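You operate a simulated robot arm through the tools that you are given. There is no shell and no other tool. Be economical: measure what you need, move in short steps, check, and stop when the job is done.

Carry out the task below with a simulated two-armed robot. There is one attempt and no reset: what you move stays moved.

## Task
Wipe up the spill on the top of the wooden bench with the red rag and put it back.
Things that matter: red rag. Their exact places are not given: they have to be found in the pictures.

Only the result counts: the job must be done as asked and must still hold three seconds after the hand-in. Knocking over, shifting, dropping, spilling or breaking anything else fails it.

## Robot
Two 7-joint arms with two-finger parallel grippers on one trunk, on a base that drives. Base frame: it is fixed to the floor where the robot stands at the start and does not move with it; the origin is under the middle of the robot, x ahead of it, y to its left, z up. Lengths are in mm, angles in rad, forces in N, time in s.
The left shoulder is at the start at [70, 134, 1314], the right one opposite. Payload 1.57 kg a hand.
The tool frame of a hand sits at the grasp point between the pads (the TCP): z along the fingers, y along the line on which they close. The tips reach 30 mm beyond it. Largest opening 80 mm; finger width 17, thickness 12; the body of the gripper, 40 by 82 mm, starts 80 mm behind the TCP.
Orientation is that of the tool frame in the base frame, as a unit quaternion [x, y, z, w]. With the fingers straight down and closing along the base's y, the tool's x points along the base's -x, its y along +y and its z along -z.

## Interface
- The arms move only by the tool step_arm. It takes "left_steps", "right_steps" or both (then of equal length, played together; a hand with none holds still); each is a list of rows, each an object (a shift or turn left out is 0, a gripper value left out holds the last) with "linear": the shift along the tool's x, y, z in m, a list of three; "delta_rot": the turn, a rotation vector about the tool's x, y, z in rad, a list of three; "jaw": the gripper command, from -1 (fully open) to 1 (shut), values between in proportion. In form: [{"linear": [x, y, z], "delta_rot": [ax, ay, az], "jaw": jaw}, ...]. A call has 1 to 12 rows; each row is the pose to reach, as a shift and turn from the pose commanded when the call began, along the tool's axes at that moment. Rows are played at 5 a second. More than 50 mm and 0.15 rad between two rows, or a gripper value outside its range, and nothing of the call is played. A pose out of reach is approached as far as the arm can. The call stops where the force on the tool passes 40 N (or 10 N more than at its start, if that is more) or the arm is blocked; 0.2 s more then pass. The fingers move at their own pace (about 153 mm/s each) and stop on an object; they squeeze with about 43 N. The grip force told is the motor's: it shows also when the fingers shut on nothing. Time passes only in rows, and 0.2 s behind the last, so rows that repeat a pose let the fingers close. The reply holds the time, the measured pose of the TCP, the force on the tool along the base axes, the opening and the grip force, in the units named above and with some noise.
- Cameras (640 x 400 px; columns grow to the right, rows downward): "scene" is now at [112.7, -38.9, 1517.8]; the picture's right is [-0.53, -0.85, 0.00], its down [-0.66, 0.42, -0.62] and it looks along [0.52, -0.33, -0.79] (base axes); focal length 258 px, centre (320, 200). "left" rides on the left gripper at [72, 7, -122] in its tool frame; the picture's right is [-0.09, 1.00, 0.00], its down [-0.84, -0.08, -0.54] and it looks along [-0.54, -0.05, 0.84] (tool axes); focal length 238 px, centre (320, 200). "right" rides on the right gripper at [72, -7, -122] in its tool frame; the picture's right is [0.09, 1.00, 0.00], its down [-0.84, 0.08, -0.54] and it looks along [-0.54, 0.05, 0.84] (tool axes); focal length 238 px, centre (320, 200).
- grab_frame(camera): a new picture of that camera. It takes no simulated time.
- slide_trunk(by): slides the trunk up (or, below 0, down) by that many mm; the arms and the scene camera ride with it, the base frame stays. It gives what a move gives, with no picture.
- drive_base(legs): drives the robot by 1 to 6 legs, each [ahead, left, turn to the left] in mm, mm and rad, along the robot's own axes; the way and the turn of a leg run together, so that a leg with both is an arc; at most 1500 mm and 3.142 rad a leg. The arms and the cameras ride along, it lands a little off, and it stops where it bumps. It gives what a move gives.
- pan_tilt(pan, tilt): turns the head with the scene camera to pan (to the left, within 1.501 rad either way) and tilt (down, from -0.506 to 1.204), counted from straight ahead of the robot. It gives what a move gives.
- pixel_to_xyz(camera, pixels): there is no depth. For up to 12 entries [column, row, z] of the newest picture of that camera ("zoom" is the newest enlarged one), the place [x, y] in the base frame at which the ray of that pixel passes the height z, good to about 2 mm. It takes no simulated time.
- inspect(camera, box): a new picture of the part [left, top, right, bottom] of that camera's present view, enlarged. It takes no simulated time.
- job_done(): hands the job in; it is judged then, once.

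Work in short steps. Measure before you move; look again where a grasp or a placing could have gone wrong, and mend it. You have 80 turns and 58 pictures in all, those below and enlarged ones among them. Open the grippers and draw the arms clear of the work before you hand the job in, unless the task says otherwise; then end with one line.

The tools are called after "Emit:" as name(argument=value, ...) on one line, values as JSON. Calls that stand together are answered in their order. step_arm: Moves the arms, as the interface text tells. Its arguments: {"type":"object","properties":{"left_steps":{"type":"array"},"right_steps":{"type":"array"}},"required":[]} The other tools are called the same way: slide_trunk (by) slides the trunk up or down; drive_base (legs) drives the base; pan_tilt (pan, tilt) turns the head that bears the scene camera; grab_frame (camera) takes a picture; pixel_to_xyz (camera, pixels) gives the place at which the rays of pixels pass given heights; inspect (camera, box) takes an enlarged picture of a part of a camera's view; job_done () hands the job in.

At the start:

```text
time: 0.0
left_eef_pos: [389.2, 13.3, 1259.0]
left_tcp_rot: [0.0, 1.0, 0.0, 0.0]
left_ft_force: [0.2, -0.5, -0.1]
left_grip_width: 80.2
left_gripper_force: 0.1
right_eef_pos: [361.9, -400.4, 1239.8]
right_tcp_rot: [-0.001, 1.0, 0.0, 0.0]
right_ft_force: [0.7, 0.0, -0.1]
right_grip_width: 80.2
right_gripper_force: 0.1
trunk travel left (down, up): [-887.0, 53.0]
robot x, y, heading: [3.2, -0.6, 0.001]
head pan, tilt: [-0.562, 0.904]
```

scene: 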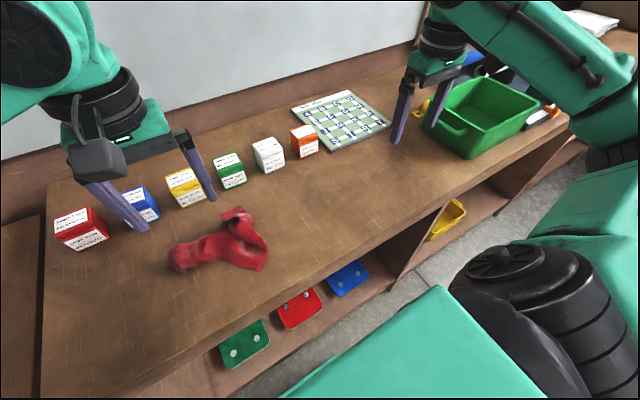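
right: 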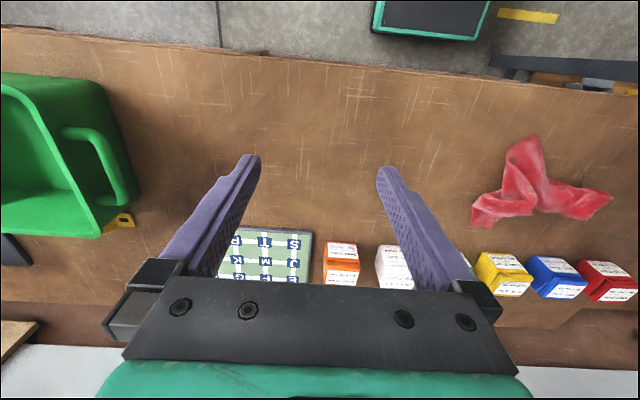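
left: 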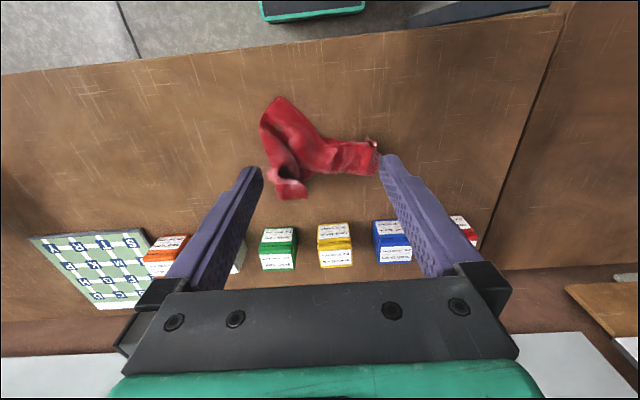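

The red rag is at scene px (225,245). No spill is visible yet on this surface, so I look around with the head.

Emit:
pan_tilt(pan=0.6, tilt=0.7)

Emit:
grab_frame(camera="scene")

```text
time: 1.4
left_eef_pos: [389.5, 11.7, 1259.2]
left_tcp_rot: [0.0, 1.0, -0.001, -0.001]
left_ft_force: [0.8, 0.9, -0.8]
left_grip_width: 79.7
left_gripper_force: 0.0
right_eef_pos: [360.5, -401.1, 1238.4]
right_tcp_rot: [0.0, 1.0, 0.0, -0.001]
right_ft_force: [-0.2, -1.2, 1.2]
right_grip_width: 80.3
right_gripper_force: 0.0
trunk travel left (down, up): [-887.0, 53.0]
robot x, y, heading: [-5.7, 0.4, -0.001]
head pan, tilt: [0.6, 0.7]
```

```text
54 pictures are left
```

scene: 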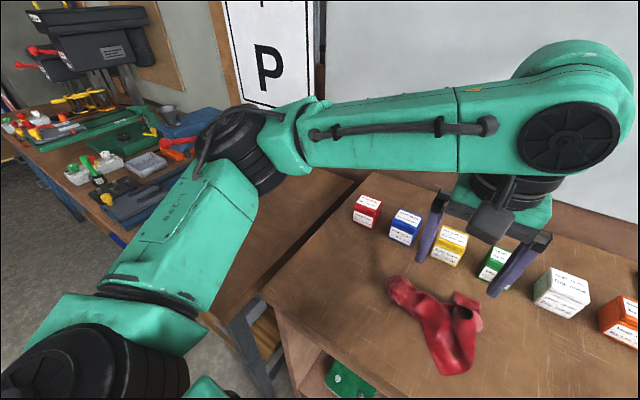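

A second wooden surface runs to the left with tools on it. I look further left and right for the spill.

Emit:
pan_tilt(pan=1.4, tilt=0.5)

Emit:
grab_frame(camera="scene")

Emit:
pan_tilt(pan=-1.3, tilt=0.5)

Emit:
grab_frame(camera="scene")

```text
time: 2.5
left_eef_pos: [389.7, 12.3, 1258.3]
left_tcp_rot: [0.001, 1.0, -0.001, 0.0]
left_ft_force: [0.0, 1.0, 0.0]
left_grip_width: 80.3
left_gripper_force: 0.1
right_eef_pos: [358.9, -402.1, 1239.6]
right_tcp_rot: [0.0, 1.0, 0.0, 0.0]
right_ft_force: [0.6, -0.4, -0.3]
right_grip_width: 79.9
right_gripper_force: 0.0
trunk travel left (down, up): [-887.0, 53.0]
robot x, y, heading: [2.6, -0.8, 0.002]
head pan, tilt: [1.4, 0.499]
```

```text
53 pictures are left
```

scene: 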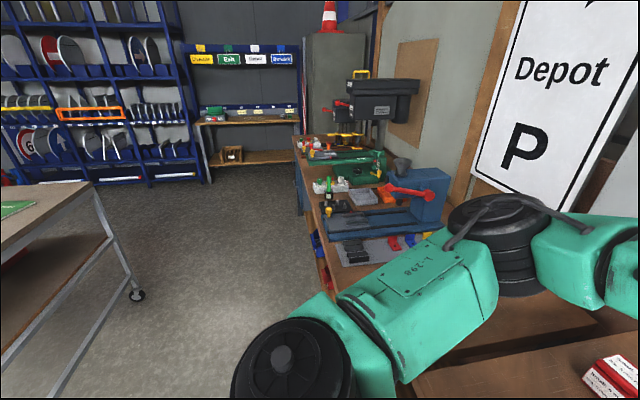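

```text
time: 4.9
left_eef_pos: [389.2, 12.3, 1258.2]
left_tcp_rot: [0.0, 1.0, -0.001, 0.0]
left_ft_force: [-0.6, -0.1, 0.0]
left_grip_width: 80.0
left_gripper_force: 0.0
right_eef_pos: [360.6, -402.0, 1239.5]
right_tcp_rot: [0.0, 1.0, 0.0, 0.0]
right_ft_force: [0.2, -0.9, 0.2]
right_grip_width: 80.0
right_gripper_force: 0.1
trunk travel left (down, up): [-887.0, 53.0]
robot x, y, heading: [0.4, 1.2, 0.001]
head pan, tilt: [-1.3, 0.499]
```

```text
52 pictures are left
```

scene: 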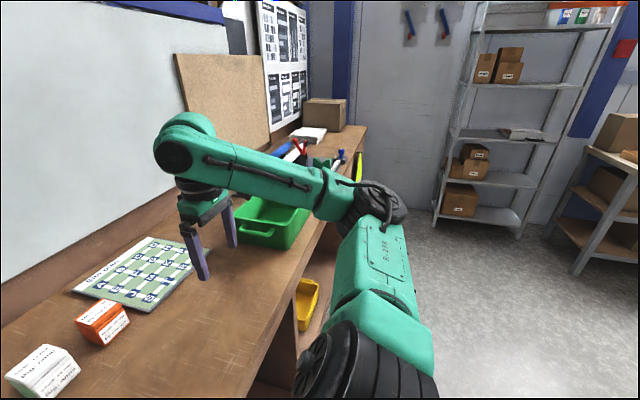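

No obvious spill so far. I check the rag's bench more closely, and the area hidden behind the left arm.

Emit:
pan_tilt(pan=0.0, tilt=0.95)

Emit:
grab_frame(camera="scene")

Emit:
pan_tilt(pan=1.1, tilt=0.9)

Emit:
grab_frame(camera="scene")

```text
time: 6.4
left_eef_pos: [389.2, 11.8, 1258.0]
left_tcp_rot: [0.0, 1.0, -0.001, 0.0]
left_ft_force: [0.1, 0.7, -0.3]
left_grip_width: 80.0
left_gripper_force: 0.0
right_eef_pos: [361.0, -401.7, 1239.0]
right_tcp_rot: [0.0, 1.0, 0.0, 0.0]
right_ft_force: [-0.5, 0.5, 0.3]
right_grip_width: 79.9
right_gripper_force: 0.1
trunk travel left (down, up): [-887.0, 53.0]
robot x, y, heading: [-0.3, -0.1, 0.003]
head pan, tilt: [0.0, 0.949]
```

```text
51 pictures are left
```

scene: 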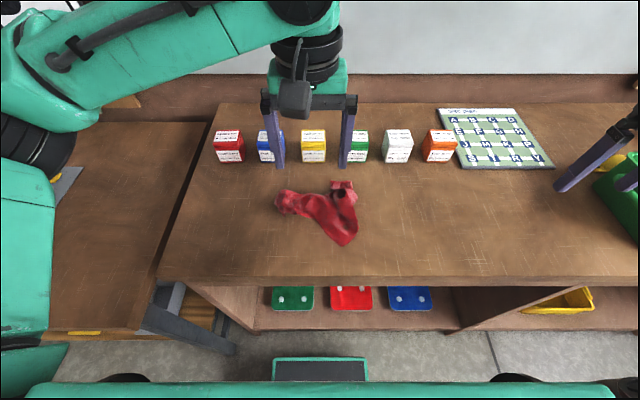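

```text
time: 7.7
left_eef_pos: [389.2, 13.0, 1258.7]
left_tcp_rot: [0.0, 1.0, -0.002, 0.0]
left_ft_force: [-0.2, -0.7, 0.5]
left_grip_width: 80.0
left_gripper_force: 0.1
right_eef_pos: [360.5, -400.8, 1239.7]
right_tcp_rot: [0.0, 1.0, -0.001, 0.0]
right_ft_force: [0.3, 0.2, 0.0]
right_grip_width: 80.1
right_gripper_force: 0.0
trunk travel left (down, up): [-887.0, 53.0]
robot x, y, heading: [3.7, 0.2, 0.001]
head pan, tilt: [1.1, 0.901]
```

```text
50 pictures are left
```

scene: 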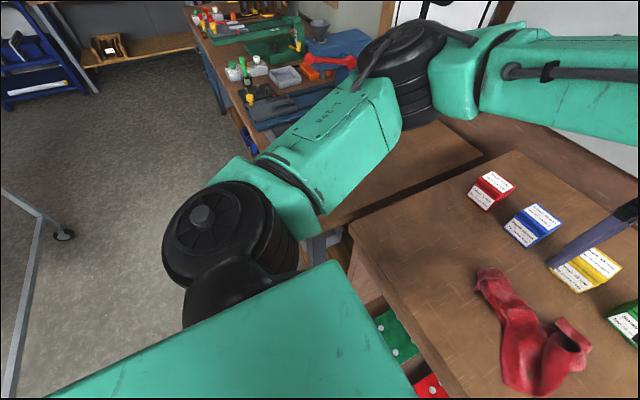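

Still no spill visible; I back away from the bench and turn to see the rest of the room.

Emit:
drive_base(legs=[[-350, 0, 0], [0, 0, 1.4]])

Emit:
pan_tilt(pan=0.9, tilt=0.5)

Emit:
grab_frame(camera="scene")

Emit:
pan_tilt(pan=-0.6, tilt=0.6)

Emit:
grab_frame(camera="scene")

```text
time: 13.4
left_eef_pos: [-289.1, 385.6, 1258.7]
left_tcp_rot: [-0.641, 0.767, 0.0, 0.0]
left_ft_force: [-0.7, 0.5, 0.5]
left_grip_width: 79.7
left_gripper_force: 0.0
right_eef_pos: [111.4, 282.3, 1239.2]
right_tcp_rot: [-0.64, 0.768, 0.0, -0.001]
right_ft_force: [-0.2, -0.2, 0.2]
right_grip_width: 79.8
right_gripper_force: 0.0
trunk travel left (down, up): [-887.0, 53.0]
robot x, y, heading: [-348.3, 1.4, 1.39]
head pan, tilt: [1.1, 0.901]
```

```text
time: 14.3
left_eef_pos: [-290.5, 384.8, 1258.6]
left_tcp_rot: [-0.641, 0.768, -0.001, 0.001]
left_ft_force: [0.2, 0.2, 0.5]
left_grip_width: 80.2
left_gripper_force: 0.2
right_eef_pos: [110.1, 282.8, 1240.2]
right_tcp_rot: [-0.64, 0.769, 0.0, 0.001]
right_ft_force: [-0.1, 0.5, -0.1]
right_grip_width: 79.9
right_gripper_force: 0.1
trunk travel left (down, up): [-887.0, 53.0]
robot x, y, heading: [-351.7, 0.7, 1.388]
head pan, tilt: [0.901, 0.499]
```

```text
49 pictures are left
```

scene: 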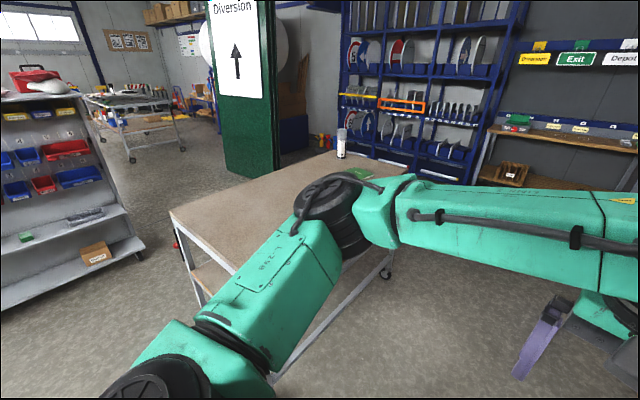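

```text
time: 15.9
left_eef_pos: [-290.2, 385.3, 1259.4]
left_tcp_rot: [-0.641, 0.768, -0.001, 0.001]
left_ft_force: [-0.3, -0.4, 0.0]
left_grip_width: 80.0
left_gripper_force: 0.1
right_eef_pos: [111.0, 283.4, 1239.7]
right_tcp_rot: [-0.64, 0.768, 0.0, 0.0]
right_ft_force: [0.1, -0.3, 0.1]
right_grip_width: 80.1
right_gripper_force: 0.0
trunk travel left (down, up): [-887.0, 53.0]
robot x, y, heading: [-350.9, 1.1, 1.39]
head pan, tilt: [-0.6, 0.6]
```

```text
48 pictures are left
```

scene: 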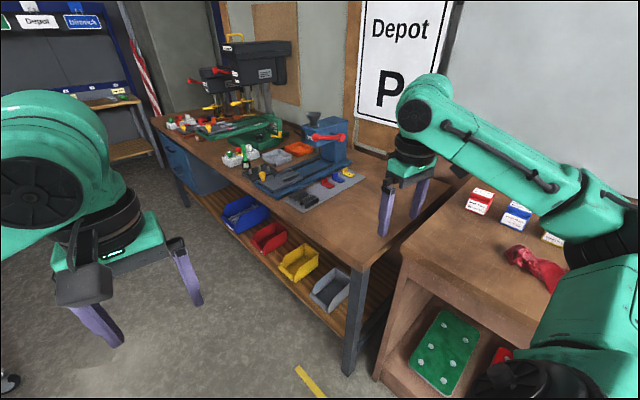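

The left tool bench seems clean. I enlarge its near end, then turn to the right side.

Emit:
inspect(camera="scene", box=[160, 100, 560, 350])

Emit:
drive_base(legs=[[0, 0, -2.6]])

Emit:
pan_tilt(pan=0.3, tilt=0.6)

Emit:
grab_frame(camera="scene")

Emit:
pan_tilt(pan=-1.0, tilt=0.5)

Emit:
grab_frame(camera="scene")

```text
1.60 times, centred on (360, 225) of scene
```

zoom: 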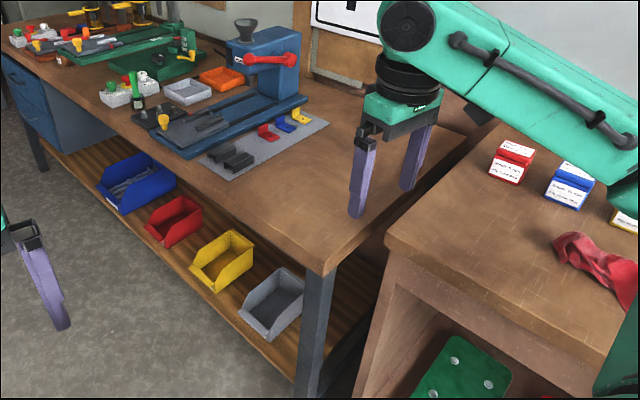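

```text
time: 22.4
left_eef_pos: [-202.4, -359.2, 1259.0]
left_tcp_rot: [0.57, 0.822, 0.0, -0.001]
left_ft_force: [-0.1, -0.1, -0.5]
left_grip_width: 80.0
left_gripper_force: 0.0
right_eef_pos: [-599.4, -477.8, 1239.3]
right_tcp_rot: [0.571, 0.821, 0.0, 0.0]
right_ft_force: [-0.4, -0.2, 0.7]
right_grip_width: 79.8
right_gripper_force: 0.1
trunk travel left (down, up): [-887.0, 53.0]
robot x, y, heading: [-346.9, 0.8, -1.217]
head pan, tilt: [-0.6, 0.6]
```

```text
time: 23.6
left_eef_pos: [-200.4, -360.9, 1257.8]
left_tcp_rot: [0.57, 0.821, -0.001, -0.001]
left_ft_force: [1.5, -0.9, -0.2]
left_grip_width: 80.0
left_gripper_force: 0.0
right_eef_pos: [-599.3, -477.7, 1238.8]
right_tcp_rot: [0.571, 0.821, 0.0, 0.0]
right_ft_force: [-0.5, 0.2, 0.4]
right_grip_width: 79.9
right_gripper_force: 0.0
trunk travel left (down, up): [-887.0, 53.0]
robot x, y, heading: [-351.7, 3.9, -1.217]
head pan, tilt: [0.3, 0.6]
```

```text
46 pictures are left
```

scene: 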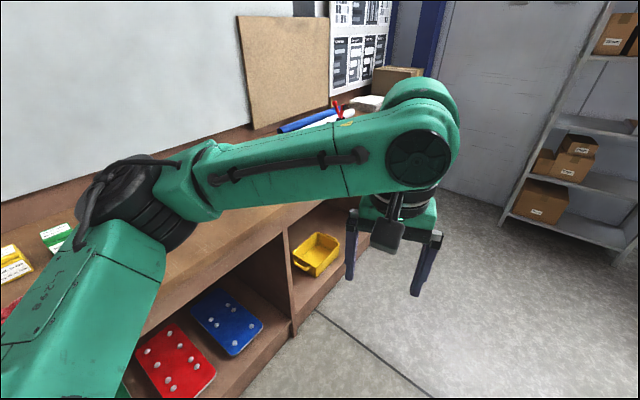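

```text
time: 25.1
left_eef_pos: [-202.3, -360.2, 1258.1]
left_tcp_rot: [0.57, 0.822, 0.0, -0.001]
left_ft_force: [-0.8, 0.6, -0.2]
left_grip_width: 80.0
left_gripper_force: 0.1
right_eef_pos: [-598.5, -478.5, 1240.5]
right_tcp_rot: [0.571, 0.821, 0.0, 0.0]
right_ft_force: [-0.3, 0.2, 0.2]
right_grip_width: 79.8
right_gripper_force: 0.0
trunk travel left (down, up): [-887.0, 53.0]
robot x, y, heading: [-349.8, -1.0, -1.218]
head pan, tilt: [-1.0, 0.499]
```

```text
45 pictures are left
```

scene: 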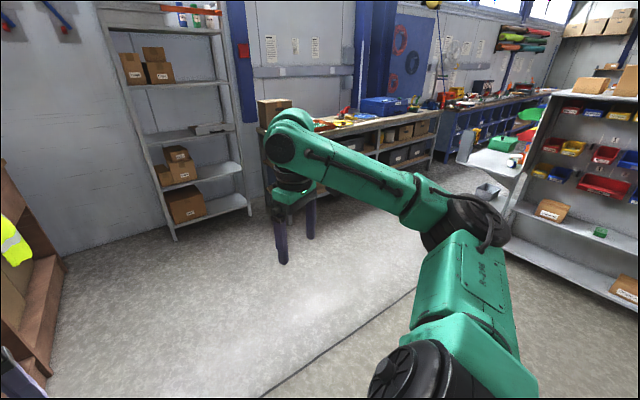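

The right end of the rag's bench, beyond the green bin, is not well seen. I drive over there facing the bench.

Emit:
drive_base(legs=[[0, 0, 1.217], [0, -800, 0]])

Emit:
pan_tilt(pan=0.0, tilt=0.6)

Emit:
grab_frame(camera="scene")

Emit:
grab_frame(camera="right")

```text
time: 32.4
left_eef_pos: [43.3, -781.6, 1259.1]
left_tcp_rot: [-0.003, 1.0, -0.001, 0.0]
left_ft_force: [-0.7, 0.0, 0.1]
left_grip_width: 80.0
left_gripper_force: 0.1
right_eef_pos: [16.6, -1195.6, 1240.0]
right_tcp_rot: [-0.004, 1.0, 0.0, 0.0]
right_ft_force: [0.3, -0.4, 1.3]
right_grip_width: 80.1
right_gripper_force: 0.1
trunk travel left (down, up): [-887.0, 53.0]
robot x, y, heading: [-344.6, -798.0, 0.006]
head pan, tilt: [-1.0, 0.499]
```

```text
time: 33.6
left_eef_pos: [42.9, -783.8, 1259.3]
left_tcp_rot: [-0.003, 1.0, -0.001, 0.0]
left_ft_force: [0.5, -0.2, 0.5]
left_grip_width: 80.0
left_gripper_force: 0.1
right_eef_pos: [17.2, -1196.6, 1239.3]
right_tcp_rot: [-0.004, 1.0, 0.0, 0.0]
right_ft_force: [0.3, -0.2, 0.2]
right_grip_width: 80.2
right_gripper_force: 0.0
trunk travel left (down, up): [-887.0, 53.0]
robot x, y, heading: [-347.2, -798.1, 0.009]
head pan, tilt: [0.0, 0.6]
```

```text
44 pictures are left
```

scene: 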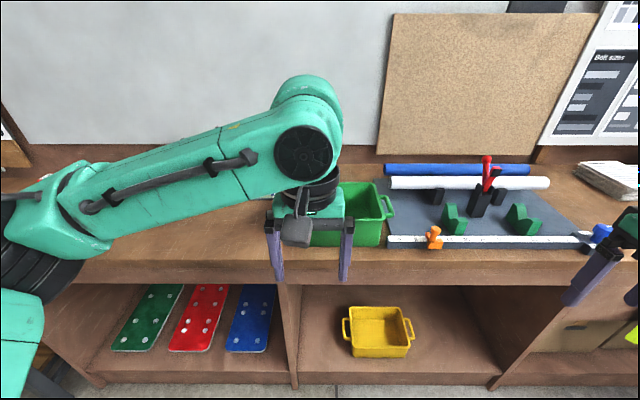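

```text
43 pictures are left
```

right: 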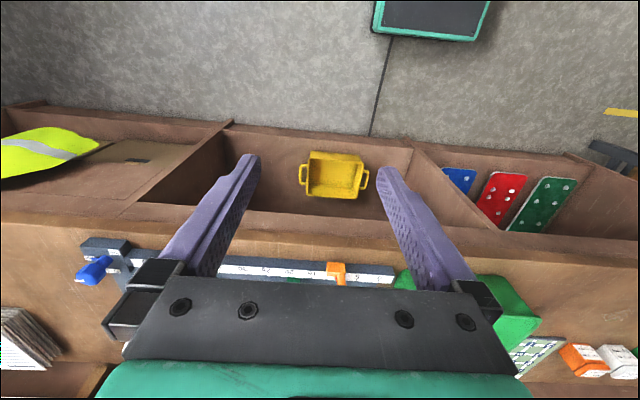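

No spill on this stretch. The light wooden table behind (with a white bottle) was partly hidden by the arm, so I go back and face it between the arms.

Emit:
drive_base(legs=[[0, 800, 0], [0, 0, 2.3]])

Emit:
pan_tilt(pan=0.0, tilt=0.45)

Emit:
grab_frame(camera="scene")

```text
time: 43.5
left_eef_pos: [-624.4, 287.6, 1258.6]
left_tcp_rot: [0.916, -0.401, 0.0, -0.001]
left_ft_force: [-1.1, 0.5, -0.6]
left_grip_width: 80.0
left_gripper_force: 0.1
right_eef_pos: [-300.0, 546.8, 1238.7]
right_tcp_rot: [0.916, -0.401, 0.001, 0.0]
right_ft_force: [1.0, 0.0, -1.3]
right_grip_width: 80.0
right_gripper_force: 0.1
trunk travel left (down, up): [-887.0, 53.0]
robot x, y, heading: [-349.0, 7.2, 2.313]
head pan, tilt: [0.0, 0.6]
```

```text
time: 44.2
left_eef_pos: [-624.2, 286.1, 1258.9]
left_tcp_rot: [0.916, -0.401, 0.0, -0.001]
left_ft_force: [-1.0, 0.2, -0.4]
left_grip_width: 80.1
left_gripper_force: 0.0
right_eef_pos: [-301.2, 545.4, 1239.4]
right_tcp_rot: [0.917, -0.399, -0.001, 0.0]
right_ft_force: [0.4, -0.3, 0.0]
right_grip_width: 79.8
right_gripper_force: 0.1
trunk travel left (down, up): [-887.0, 53.0]
robot x, y, heading: [-350.3, 6.3, 2.32]
head pan, tilt: [0.0, 0.45]
```

```text
42 pictures are left
```

scene: 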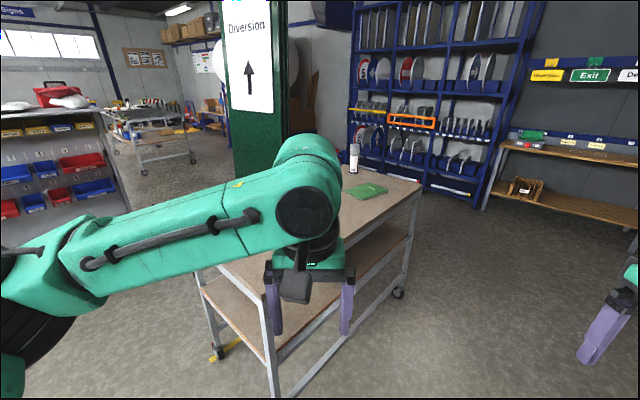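

The left arm hides part of that cart. I turn a bit more left and look again beside the arm.

Emit:
drive_base(legs=[[0, 0, 0.6]])

Emit:
pan_tilt(pan=-0.4, tilt=0.45)

Emit:
grab_frame(camera="scene")

```text
time: 46.2
left_eef_pos: [-732.1, 82.3, 1259.2]
left_tcp_rot: [0.994, -0.11, 0.0, -0.001]
left_ft_force: [0.0, -0.1, 0.5]
left_grip_width: 80.2
left_gripper_force: 0.2
right_eef_pos: [-614.4, 479.8, 1238.2]
right_tcp_rot: [0.994, -0.11, 0.0, 0.0]
right_ft_force: [-0.2, 0.3, -0.2]
right_grip_width: 79.8
right_gripper_force: 0.0
trunk travel left (down, up): [-887.0, 53.0]
robot x, y, heading: [-352.0, 8.0, 2.915]
head pan, tilt: [0.0, 0.45]
```

```text
time: 47.1
left_eef_pos: [-732.7, 81.0, 1258.8]
left_tcp_rot: [0.994, -0.109, -0.001, 0.0]
left_ft_force: [-0.6, -0.5, 0.0]
left_grip_width: 80.0
left_gripper_force: 0.1
right_eef_pos: [-614.1, 478.9, 1239.8]
right_tcp_rot: [0.994, -0.111, -0.001, 0.0]
right_ft_force: [-1.0, 0.5, 0.6]
right_grip_width: 79.9
right_gripper_force: 0.1
trunk travel left (down, up): [-887.0, 53.0]
robot x, y, heading: [-351.4, 6.8, 2.923]
head pan, tilt: [-0.4, 0.45]
```

```text
41 pictures are left
```

scene: 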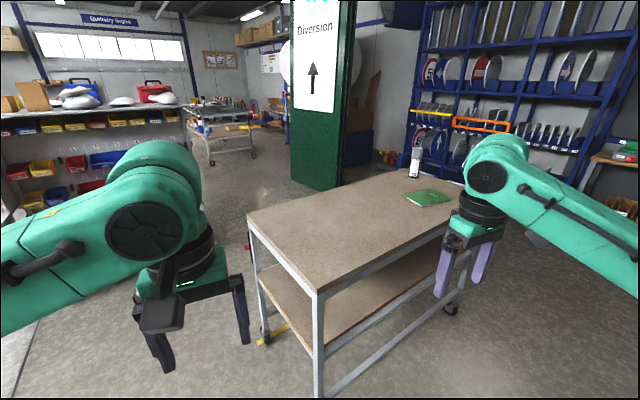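

The cart is clean. Back to the rag's bench for a careful look at its top.

Emit:
drive_base(legs=[[0, 0, -2.92], [0, 250, 0]])

Emit:
pan_tilt(pan=-0.3, tilt=0.7)

Emit:
grab_frame(camera="scene")

Emit:
inspect(camera="scene", box=[160, 50, 480, 250])

```text
time: 55.8
left_eef_pos: [46.2, 254.6, 1258.7]
left_tcp_rot: [0.015, 1.0, 0.001, 0.001]
left_ft_force: [-0.6, 0.2, -0.6]
left_grip_width: 80.0
left_gripper_force: 0.0
right_eef_pos: [5.0, -158.6, 1237.4]
right_tcp_rot: [0.015, 1.0, 0.002, 0.0]
right_ft_force: [-0.2, -0.1, -0.3]
right_grip_width: 80.0
right_gripper_force: 0.1
trunk travel left (down, up): [-887.0, 53.0]
robot x, y, heading: [-343.2, 255.6, -0.029]
head pan, tilt: [-0.4, 0.45]
```

```text
time: 56.6
left_eef_pos: [46.2, 258.1, 1258.4]
left_tcp_rot: [0.014, 1.0, 0.0, 0.0]
left_ft_force: [0.6, 0.7, -0.1]
left_grip_width: 80.0
left_gripper_force: 0.0
right_eef_pos: [6.0, -155.5, 1240.2]
right_tcp_rot: [0.014, 1.0, 0.0, 0.001]
right_ft_force: [-0.2, 0.3, -0.3]
right_grip_width: 79.8
right_gripper_force: 0.1
trunk travel left (down, up): [-887.0, 53.0]
robot x, y, heading: [-342.4, 255.7, -0.037]
head pan, tilt: [-0.3, 0.7]
```

```text
40 pictures are left
```

scene: 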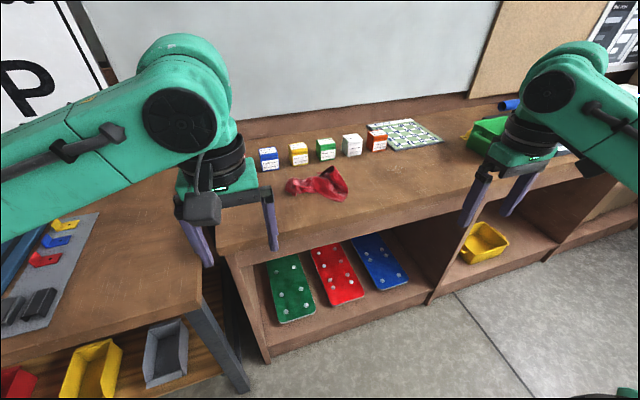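

```text
2.00 times, centred on (320, 150) of scene
```

zoom: 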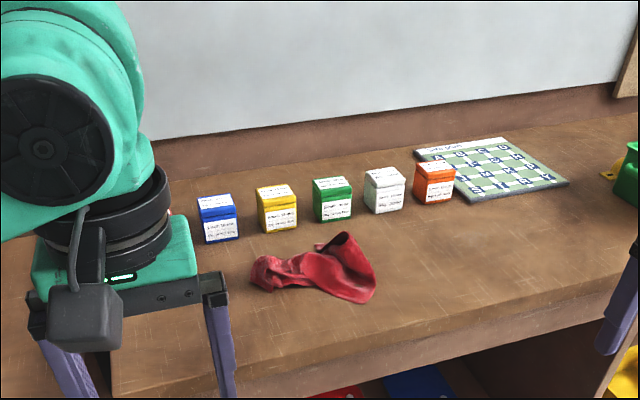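

Nothing around the rag itself. I check the far right end of this bench, the only part of it not yet seen.

Emit:
drive_base(legs=[[-50, 0, 0.037], [0, -1450, 0]])

Emit:
pan_tilt(pan=0.0, tilt=0.6)

Emit:
grab_frame(camera="scene")

Emit:
pan_tilt(pan=-0.6, tilt=0.5)

Emit:
grab_frame(camera="scene")

```text
time: 64.3
left_eef_pos: [-3.5, -1175.5, 1258.2]
left_tcp_rot: [0.003, 1.0, -0.001, 0.0]
left_ft_force: [0.2, 0.1, 0.6]
left_grip_width: 79.9
left_gripper_force: 0.0
right_eef_pos: [-34.3, -1588.3, 1240.2]
right_tcp_rot: [0.004, 1.0, 0.0, -0.001]
right_ft_force: [-0.7, -0.8, 0.2]
right_grip_width: 80.1
right_gripper_force: 0.0
trunk travel left (down, up): [-887.0, 53.0]
robot x, y, heading: [-391.6, -1185.4, -0.008]
head pan, tilt: [-0.3, 0.7]
```

```text
time: 65.1
left_eef_pos: [-3.0, -1177.0, 1258.8]
left_tcp_rot: [0.003, 1.0, -0.001, 0.0]
left_ft_force: [-0.6, 0.3, 0.3]
left_grip_width: 80.1
left_gripper_force: 0.1
right_eef_pos: [-35.6, -1590.6, 1240.3]
right_tcp_rot: [0.003, 1.0, 0.0, 0.0]
right_ft_force: [-0.1, 0.4, -0.7]
right_grip_width: 79.9
right_gripper_force: 0.0
trunk travel left (down, up): [-887.0, 53.0]
robot x, y, heading: [-391.8, -1189.2, -0.008]
head pan, tilt: [0.0, 0.6]
```

```text
38 pictures are left
```

scene: 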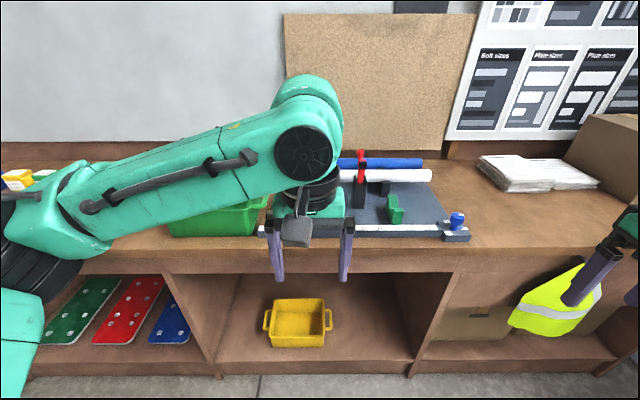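

```text
time: 66.1
left_eef_pos: [-2.7, -1176.7, 1258.4]
left_tcp_rot: [0.003, 1.0, -0.002, 0.0]
left_ft_force: [-0.4, -0.6, 0.0]
left_grip_width: 80.0
left_gripper_force: 0.1
right_eef_pos: [-34.7, -1589.3, 1238.8]
right_tcp_rot: [0.003, 1.0, 0.0, 0.0]
right_ft_force: [-1.9, 0.2, 0.1]
right_grip_width: 80.1
right_gripper_force: 0.0
trunk travel left (down, up): [-887.0, 53.0]
robot x, y, heading: [-391.5, -1188.7, -0.006]
head pan, tilt: [-0.6, 0.499]
```

```text
37 pictures are left
```

scene: 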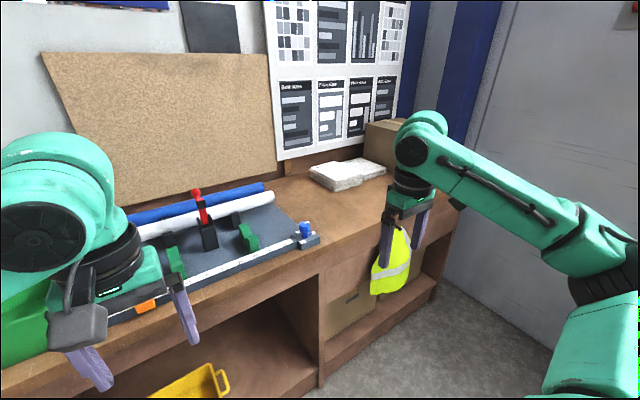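

No spill here either. I return to the start place and look at zoomed crops of the area around the rag; the spill may be faint or under the rag.

Emit:
drive_base(legs=[[0, 1185, 0.007], [390, 0, 0]])

Emit:
pan_tilt(pan=0.0, tilt=0.95)

Emit:
inspect(camera="scene", box=[160, 100, 400, 280])

Emit:
inspect(camera="scene", box=[370, 100, 640, 290])

```text
time: 74.2
left_eef_pos: [393.0, 6.4, 1259.9]
left_tcp_rot: [0.003, 1.0, 0.0, 0.001]
left_ft_force: [-0.3, 0.2, -0.6]
left_grip_width: 80.1
left_gripper_force: 0.0
right_eef_pos: [360.9, -406.1, 1240.2]
right_tcp_rot: [0.004, 1.0, 0.0, 0.002]
right_ft_force: [-0.5, 0.8, 0.2]
right_grip_width: 80.1
right_gripper_force: 0.1
trunk travel left (down, up): [-887.0, 53.0]
robot x, y, heading: [6.3, -3.4, -0.003]
head pan, tilt: [-0.6, 0.499]
```

```text
time: 75.2
left_eef_pos: [395.2, 7.3, 1258.6]
left_tcp_rot: [0.003, 1.0, -0.001, 0.0]
left_ft_force: [0.4, -0.4, 0.2]
left_grip_width: 80.0
left_gripper_force: 0.0
right_eef_pos: [363.6, -406.5, 1240.2]
right_tcp_rot: [0.003, 1.0, 0.0, 0.0]
right_ft_force: [0.5, -0.4, -0.5]
right_grip_width: 79.9
right_gripper_force: 0.1
trunk travel left (down, up): [-887.0, 53.0]
robot x, y, heading: [4.4, -3.3, -0.005]
head pan, tilt: [0.0, 0.949]
```

```text
2.22 times, centred on (280, 190) of scene
```

zoom: 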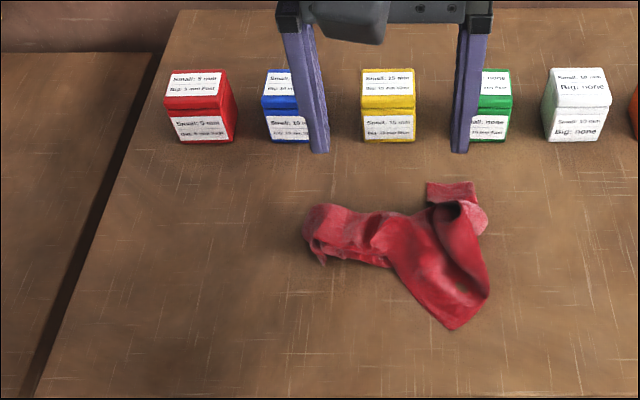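

```text
2.11 times, centred on (505, 195) of scene
```

zoom: 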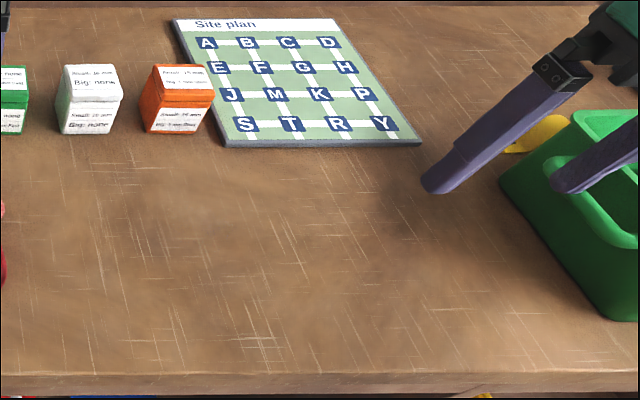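

No spill visible; perhaps it lies under or is shadowed by the rag. I measure the rag in the zoom so I can grip it (and later return it).

Emit:
inspect(camera="scene", box=[260, 160, 380, 250])

Emit:
pixel_to_xyz(camera="zoom", pixels=[[100, 200, 949], [280, 240, 949], [400, 200, 949], [480, 340, 949], [430, 440, 949]])

Emit:
grab_frame(camera="left")

```text
4.44 times, centred on (320, 205) of scene
```

zoom: 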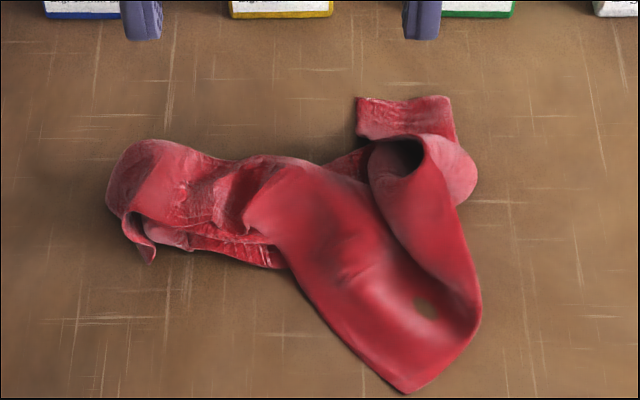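

```text
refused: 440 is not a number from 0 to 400
```

```text
33 pictures are left
```

left: 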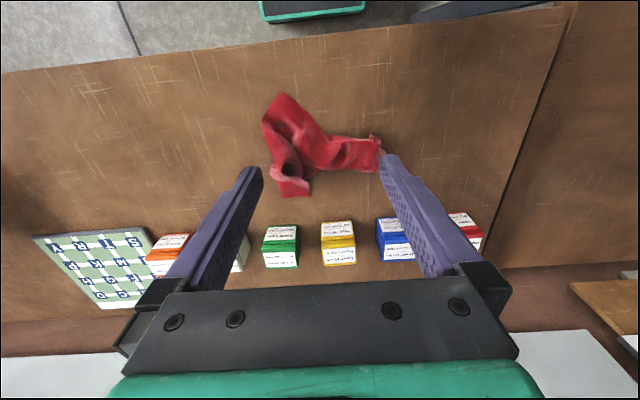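

I measure the rag points, with valid rows.

Emit:
pixel_to_xyz(camera="zoom", pixels=[[105, 200, 955], [225, 155, 955], [190, 250, 955], [240, 265, 955], [300, 160, 970], [405, 395, 955], [480, 310, 955], [360, 95, 955], [475, 180, 955], [240, 200, 965]])

Emit:
pixel_to_xyz(camera="left", pixels=[[280, 95, 955], [380, 145, 955], [350, 150, 965], [300, 140, 970], [295, 195, 955], [265, 195, 949]])

```text
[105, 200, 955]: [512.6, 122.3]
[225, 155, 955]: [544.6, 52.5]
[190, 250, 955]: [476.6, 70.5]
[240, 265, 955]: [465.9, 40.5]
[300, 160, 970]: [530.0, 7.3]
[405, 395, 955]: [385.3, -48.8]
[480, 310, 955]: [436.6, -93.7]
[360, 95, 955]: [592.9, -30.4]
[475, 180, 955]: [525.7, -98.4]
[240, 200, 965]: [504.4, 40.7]
```

```text
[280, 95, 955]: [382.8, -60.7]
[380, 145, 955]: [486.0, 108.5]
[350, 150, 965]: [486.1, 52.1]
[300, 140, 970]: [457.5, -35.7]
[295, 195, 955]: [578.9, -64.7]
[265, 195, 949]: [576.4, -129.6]
```

The rag's sleeve runs along y at about x≈500, y≈20–110. I bring the left hand above it, turned so the fingers close along x, and look.

Emit:
step_arm(left_steps=[{"linear": [-0.009, 0.004, 0.014], "delta_rot": [0, 0, 0.14]}, {"linear": [-0.018, 0.007, 0.028], "delta_rot": [0, 0, 0.28]}, {"linear": [-0.027, 0.011, 0.042], "delta_rot": [0, 0, 0.42]}, {"linear": [-0.036, 0.014, 0.056], "delta_rot": [0, 0, 0.56]}, {"linear": [-0.045, 0.018, 0.07], "delta_rot": [0, 0, 0.7]}, {"linear": [-0.054, 0.021, 0.084], "delta_rot": [0, 0, 0.84]}, {"linear": [-0.063, 0.025, 0.098], "delta_rot": [0, 0, 0.98]}, {"linear": [-0.072, 0.029, 0.112], "delta_rot": [0, 0, 1.12]}, {"linear": [-0.081, 0.032, 0.126], "delta_rot": [0, 0, 1.26]}, {"linear": [-0.09, 0.035, 0.14], "delta_rot": [0, 0, 1.4]}, {"linear": [-0.098, 0.038, 0.149], "delta_rot": [0, 0, 1.54]}, {"linear": [-0.098, 0.038, 0.149], "delta_rot": [0, 0, 1.54]}])

Emit:
grab_frame(camera="left")

Emit:
grab_frame(camera="scene")

```text
time: 77.8
left_eef_pos: [492.3, 44.5, 1109.6]
left_tcp_rot: [0.698, 0.716, -0.001, 0.001]
left_ft_force: [0.1, -0.4, 0.8]
left_grip_width: 80.3
left_gripper_force: 0.0
right_eef_pos: [362.1, -407.2, 1240.1]
right_tcp_rot: [0.003, 1.0, 0.0, 0.0]
right_ft_force: [-0.1, -0.7, -0.1]
right_grip_width: 80.0
right_gripper_force: 0.1
trunk travel left (down, up): [-887.0, 53.0]
robot x, y, heading: [4.2, -0.2, -0.009]
head pan, tilt: [0.0, 0.949]
```

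```text
32 pictures are left
```

left: 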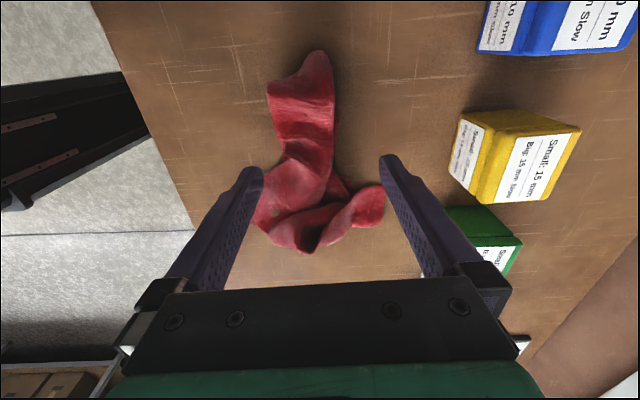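

```text
31 pictures are left
```

scene: 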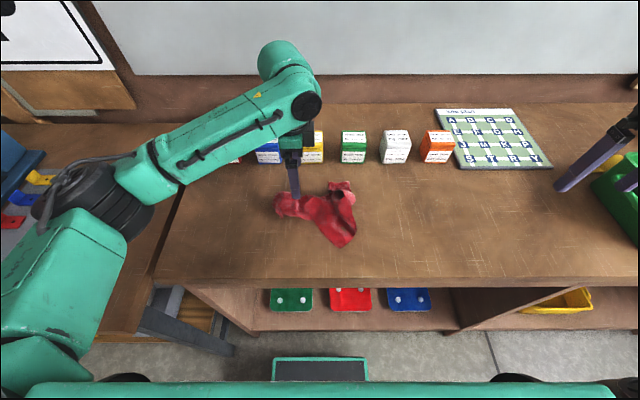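

The sleeve is well within the opening. I measure its edges in the new left picture.

Emit:
pixel_to_xyz(camera="left", pixels=[[268, 90, 960], [333, 90, 960], [275, 140, 960], [335, 140, 960], [283, 160, 965], [335, 170, 965], [318, 52, 955], [300, 120, 970]])

```text
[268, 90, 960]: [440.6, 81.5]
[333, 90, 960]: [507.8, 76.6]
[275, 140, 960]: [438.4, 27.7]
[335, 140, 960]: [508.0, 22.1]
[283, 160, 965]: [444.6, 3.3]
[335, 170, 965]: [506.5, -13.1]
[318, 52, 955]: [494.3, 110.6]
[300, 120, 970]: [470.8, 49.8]
```

Sleeve centre is about x≈475, y≈50. I shift over it and lower to z≈1015, then check.

Emit:
step_arm(left_steps=[{"linear": [0.005, -0.017, 0.02]}, {"linear": [0.005, -0.017, 0.06]}, {"linear": [0.005, -0.017, 0.095]}, {"linear": [0.005, -0.017, 0.095]}])

Emit:
grab_frame(camera="left")

```text
time: 78.8
left_eef_pos: [476.3, 48.9, 1013.9]
left_tcp_rot: [0.698, 0.716, -0.001, 0.0]
left_ft_force: [-0.4, 0.7, 0.1]
left_grip_width: 80.0
left_gripper_force: 0.1
right_eef_pos: [362.1, -405.8, 1239.6]
right_tcp_rot: [0.003, 1.0, 0.0, 0.0]
right_ft_force: [-0.1, -1.1, -0.5]
right_grip_width: 80.1
right_gripper_force: 0.0
trunk travel left (down, up): [-887.0, 53.0]
robot x, y, heading: [8.8, -0.4, -0.005]
head pan, tilt: [0.0, 0.949]
```

```text
30 pictures are left
```

left: 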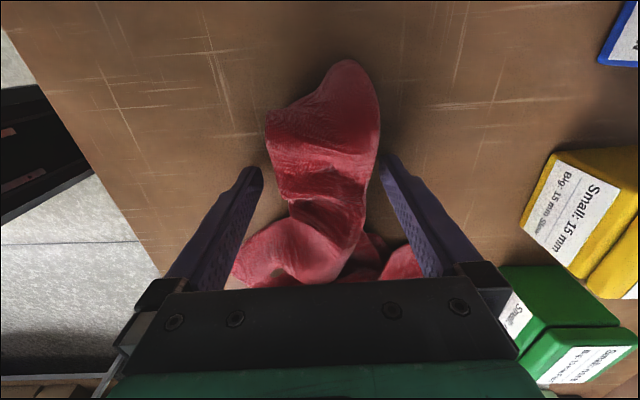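

The sleeve sits between the fingers. I lower to z≈982 (tips just above the bench) and close.

Emit:
step_arm(left_steps=[{"linear": [0, 0, 0.016]}, {"linear": [0, 0, 0.031]}, {"linear": [0, 0, 0.031], "jaw": 1}, {"linear": [0, 0, 0.031], "jaw": 1}, {"linear": [0, 0, 0.031], "jaw": 1}, {"linear": [0, 0, 0.031], "jaw": 1}])

```text
time: 79.2
left_eef_pos: [473.4, 48.6, 1009.9]
left_tcp_rot: [0.7, 0.714, 0.001, 0.004]
left_ft_force: [-14.1, 4.1, 14.1]
left_grip_width: 80.0
left_gripper_force: 0.1
right_eef_pos: [358.8, -405.2, 1242.1]
right_tcp_rot: [0.003, 1.0, -0.001, 0.001]
right_ft_force: [0.1, -0.2, -0.4]
right_grip_width: 80.1
right_gripper_force: 0.1
trunk travel left (down, up): [-887.0, 53.0]
robot x, y, heading: [6.1, -2.3, -0.004]
head pan, tilt: [0.0, 0.949]
stopped in row 1 (left hand): the force on the tool passed its limit (the readings are from after the stop); the commanded pose is now the measured one
```

Contact at tip height 980, so one finger met the rag. I lift a little and look.

Emit:
step_arm(left_steps=[{"linear": [0, 0, -0.015]}, {"linear": [0, 0, -0.015]}])

Emit:
grab_frame(camera="left")

Emit:
inspect(camera="scene", box=[240, 130, 400, 250])

```text
time: 79.8
left_eef_pos: [476.9, 48.9, 1023.6]
left_tcp_rot: [0.699, 0.715, 0.001, 0.004]
left_ft_force: [0.0, 0.4, -0.3]
left_grip_width: 80.0
left_gripper_force: 0.1
right_eef_pos: [362.8, -406.1, 1240.7]
right_tcp_rot: [0.002, 1.0, 0.0, 0.0]
right_ft_force: [0.1, -0.6, 0.1]
right_grip_width: 80.2
right_gripper_force: 0.0
trunk travel left (down, up): [-887.0, 53.0]
robot x, y, heading: [5.9, -2.7, -0.002]
head pan, tilt: [0.0, 0.949]
```

```text
29 pictures are left
```

left: 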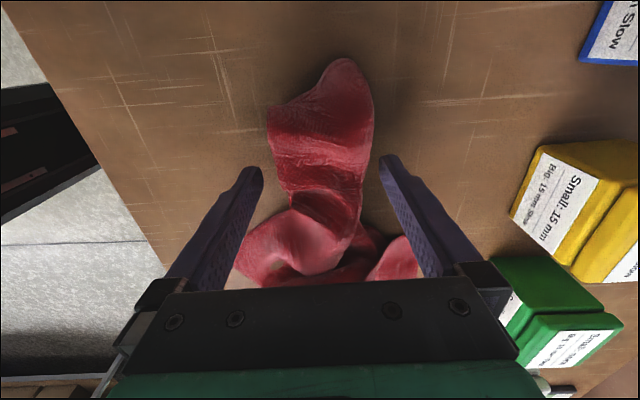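

```text
3.33 times, centred on (320, 190) of scene
```

zoom: 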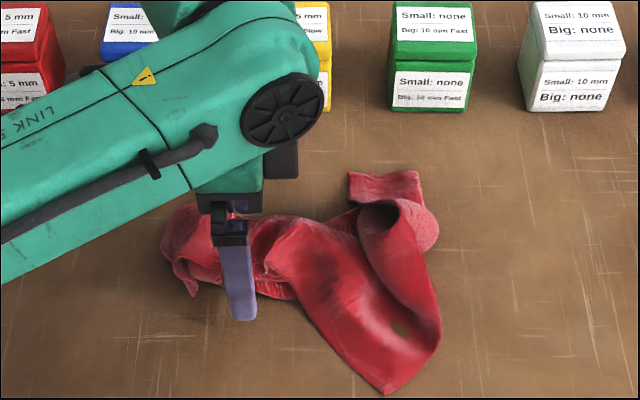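

I measure the sleeve's edges from this closer view.

Emit:
pixel_to_xyz(camera="left", pixels=[[267, 110, 960], [374, 110, 960], [275, 150, 960], [368, 150, 960], [283, 190, 960], [360, 200, 960], [350, 60, 955], [268, 128, 975], [372, 128, 975], [242, 250, 970]])

```text
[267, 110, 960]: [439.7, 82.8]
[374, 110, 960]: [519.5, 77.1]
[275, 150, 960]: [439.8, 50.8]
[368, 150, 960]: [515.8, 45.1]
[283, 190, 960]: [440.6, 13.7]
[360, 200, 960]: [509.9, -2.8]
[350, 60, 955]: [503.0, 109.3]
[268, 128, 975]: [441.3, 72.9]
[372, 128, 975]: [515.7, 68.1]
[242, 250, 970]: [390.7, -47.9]
```

The finger probably met the bulge between sleeve and corner. I move to the free end of the sleeve (x≈481, y≈92) and go down gently.

Emit:
step_arm(left_steps=[{"linear": [0.043, 0.003, 0]}, {"linear": [0.043, 0.003, 0.012]}, {"linear": [0.043, 0.003, 0.022]}, {"linear": [0.043, 0.003, 0.032]}, {"linear": [0.043, 0.003, 0.039]}])

Emit:
grab_frame(camera="left")

```text
time: 80.6
left_eef_pos: [477.7, 92.6, 1010.3]
left_tcp_rot: [0.699, 0.715, 0.006, 0.007]
left_ft_force: [-17.1, 3.0, 25.4]
left_grip_width: 80.2
left_gripper_force: 0.1
right_eef_pos: [357.8, -406.3, 1242.1]
right_tcp_rot: [0.003, 1.0, 0.001, 0.002]
right_ft_force: [0.3, -0.8, -0.2]
right_grip_width: 79.9
right_gripper_force: 0.0
trunk travel left (down, up): [-887.0, 53.0]
robot x, y, heading: [2.9, -4.3, -0.006]
head pan, tilt: [0.0, 0.949]
stopped in row 4 (left hand): the force on the tool passed its limit (the readings are from after the stop); the commanded pose is now the measured one
```

```text
27 pictures are left
```

left: 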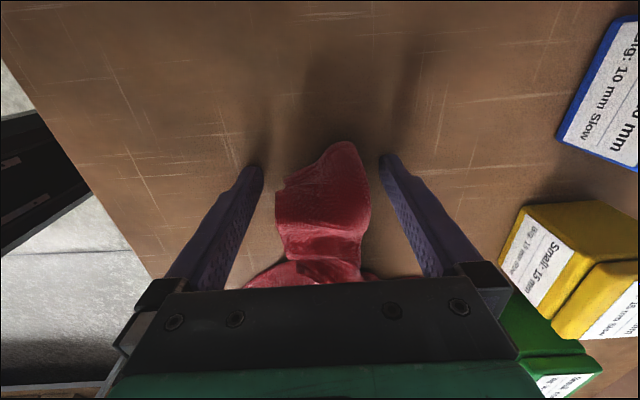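

Visually the fingers clear the rag, yet force appears at the same height (tips 980). I test the bench height itself by touching down beside the rag at y≈170.

Emit:
step_arm(left_steps=[{"linear": [0, 0, -0.015]}, {"linear": [0.04, 0, -0.015]}, {"linear": [0.08, 0, -0.015]}, {"linear": [0.08, 0, 0]}, {"linear": [0.08, 0, 0.008]}, {"linear": [0.08, 0, 0.014]}, {"linear": [0.08, 0, 0.02]}, {"linear": [0.08, 0, 0.026]}])

Emit:
grab_frame(camera="scene")

```text
time: 81.8
left_eef_pos: [479.3, 173.7, 1011.9]
left_tcp_rot: [0.698, 0.716, 0.013, 0.011]
left_ft_force: [-18.2, -1.2, 32.6]
left_grip_width: 80.1
left_gripper_force: 0.0
right_eef_pos: [358.2, -406.3, 1241.2]
right_tcp_rot: [0.001, 1.0, 0.001, 0.002]
right_ft_force: [-0.3, -0.1, -0.5]
right_grip_width: 80.0
right_gripper_force: 0.0
trunk travel left (down, up): [-887.0, 53.0]
robot x, y, heading: [3.1, -2.5, -0.002]
head pan, tilt: [0.0, 0.949]
stopped in row 5 (left hand): the force on the tool passed its limit (the readings are from after the stop); the commanded pose is now the measured one
```

```text
26 pictures are left
```

scene: 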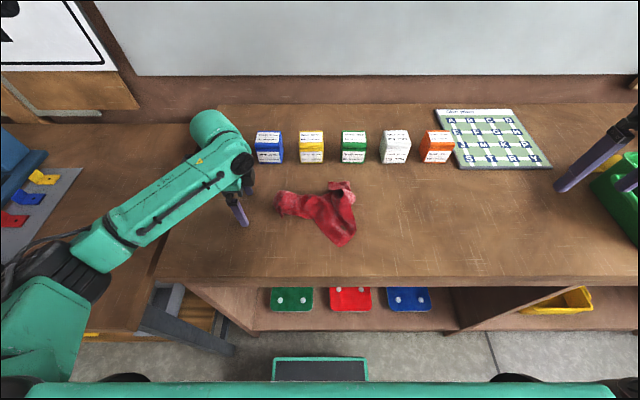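

The contact height is the same on bare bench. I check the visible front fingertip (px 243,226) against its known place (≈439,174) to tell the bench height.

Emit:
pixel_to_xyz(camera="scene", pixels=[[243, 226, 949], [243, 226, 965], [243, 226, 982], [156, 278, 949], [156, 278, 980]])

Emit:
grab_frame(camera="left")

Emit:
inspect(camera="scene", box=[190, 170, 310, 250])

```text
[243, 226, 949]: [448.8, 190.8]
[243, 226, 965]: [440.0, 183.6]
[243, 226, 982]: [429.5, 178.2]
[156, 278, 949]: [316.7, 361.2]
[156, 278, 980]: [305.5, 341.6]
```

```text
25 pictures are left
```

left: 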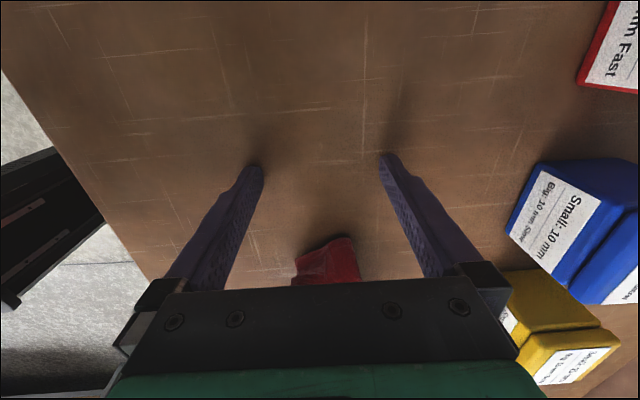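

```text
5.00 times, centred on (250, 210) of scene
```

zoom: 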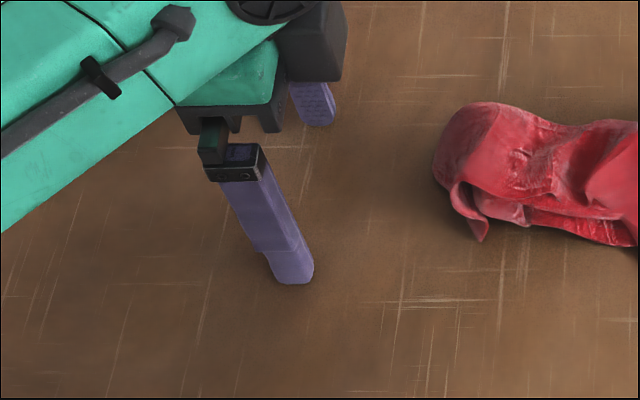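

The tips look like they're still above the wood, so maybe the forearm or elbow rests on something. I raise the left hand a bit and look toward the elbow.

Emit:
step_arm(left_steps=[{"linear": [0, 0, -0.01]}, {"linear": [0, 0, -0.01]}])

Emit:
pan_tilt(pan=0.9, tilt=0.9)

Emit:
grab_frame(camera="scene")

```text
time: 82.4
left_eef_pos: [483.5, 174.6, 1016.7]
left_tcp_rot: [0.697, 0.717, 0.012, 0.013]
left_ft_force: [-0.7, 0.0, 1.1]
left_grip_width: 80.1
left_gripper_force: 0.1
right_eef_pos: [364.3, -406.0, 1238.7]
right_tcp_rot: [0.002, 1.0, 0.0, 0.0]
right_ft_force: [-0.1, 0.1, -0.9]
right_grip_width: 80.1
right_gripper_force: 0.1
trunk travel left (down, up): [-887.0, 53.0]
robot x, y, heading: [8.4, -3.1, -0.004]
head pan, tilt: [0.0, 0.949]
```

```text
time: 83.6
left_eef_pos: [484.8, 174.8, 1017.4]
left_tcp_rot: [0.697, 0.717, 0.012, 0.011]
left_ft_force: [0.0, 1.0, -0.4]
left_grip_width: 80.0
left_gripper_force: 0.0
right_eef_pos: [363.9, -406.5, 1238.4]
right_tcp_rot: [0.002, 1.0, 0.0, 0.001]
right_ft_force: [0.3, -0.7, 0.0]
right_grip_width: 80.3
right_gripper_force: 0.1
trunk travel left (down, up): [-887.0, 53.0]
robot x, y, heading: [5.1, -3.8, -0.005]
head pan, tilt: [0.901, 0.901]
```

```text
23 pictures are left
```

scene: 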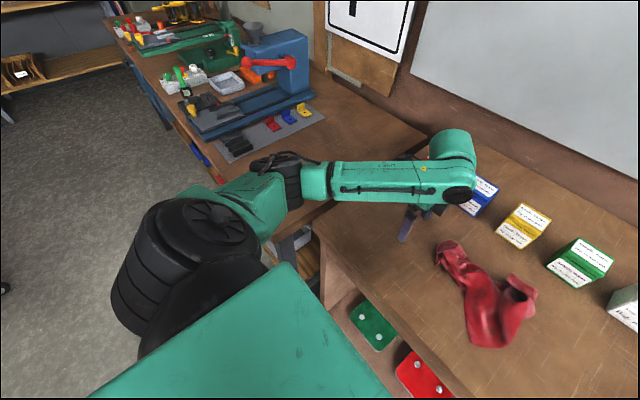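

To separate bench height from an arm obstruction, I touch down with the right hand over clear wood at about (400,-370).

Emit:
step_arm(right_steps=[{"linear": [-0.035, 0.035, 0.045]}, {"linear": [-0.035, 0.035, 0.09]}, {"linear": [-0.035, 0.035, 0.135]}, {"linear": [-0.035, 0.035, 0.18]}, {"linear": [-0.035, 0.035, 0.21]}, {"linear": [-0.035, 0.035, 0.222]}, {"linear": [-0.035, 0.035, 0.23]}, {"linear": [-0.035, 0.035, 0.238]}, {"linear": [-0.035, 0.035, 0.246]}, {"linear": [-0.035, 0.035, 0.254]}])

Emit:
grab_frame(camera="right")

```text
refused: row 1 steps farther than a row can; nothing moved
```

```text
22 pictures are left
```

right: 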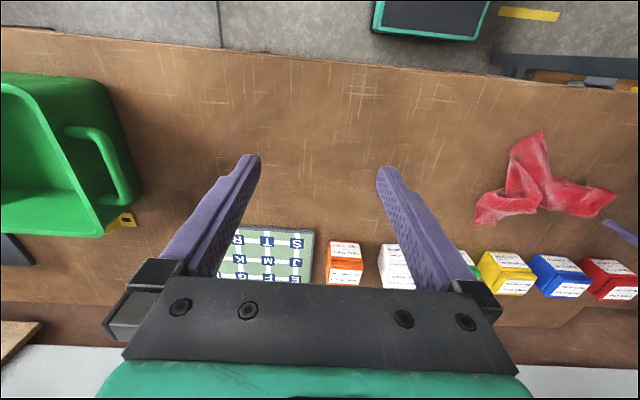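

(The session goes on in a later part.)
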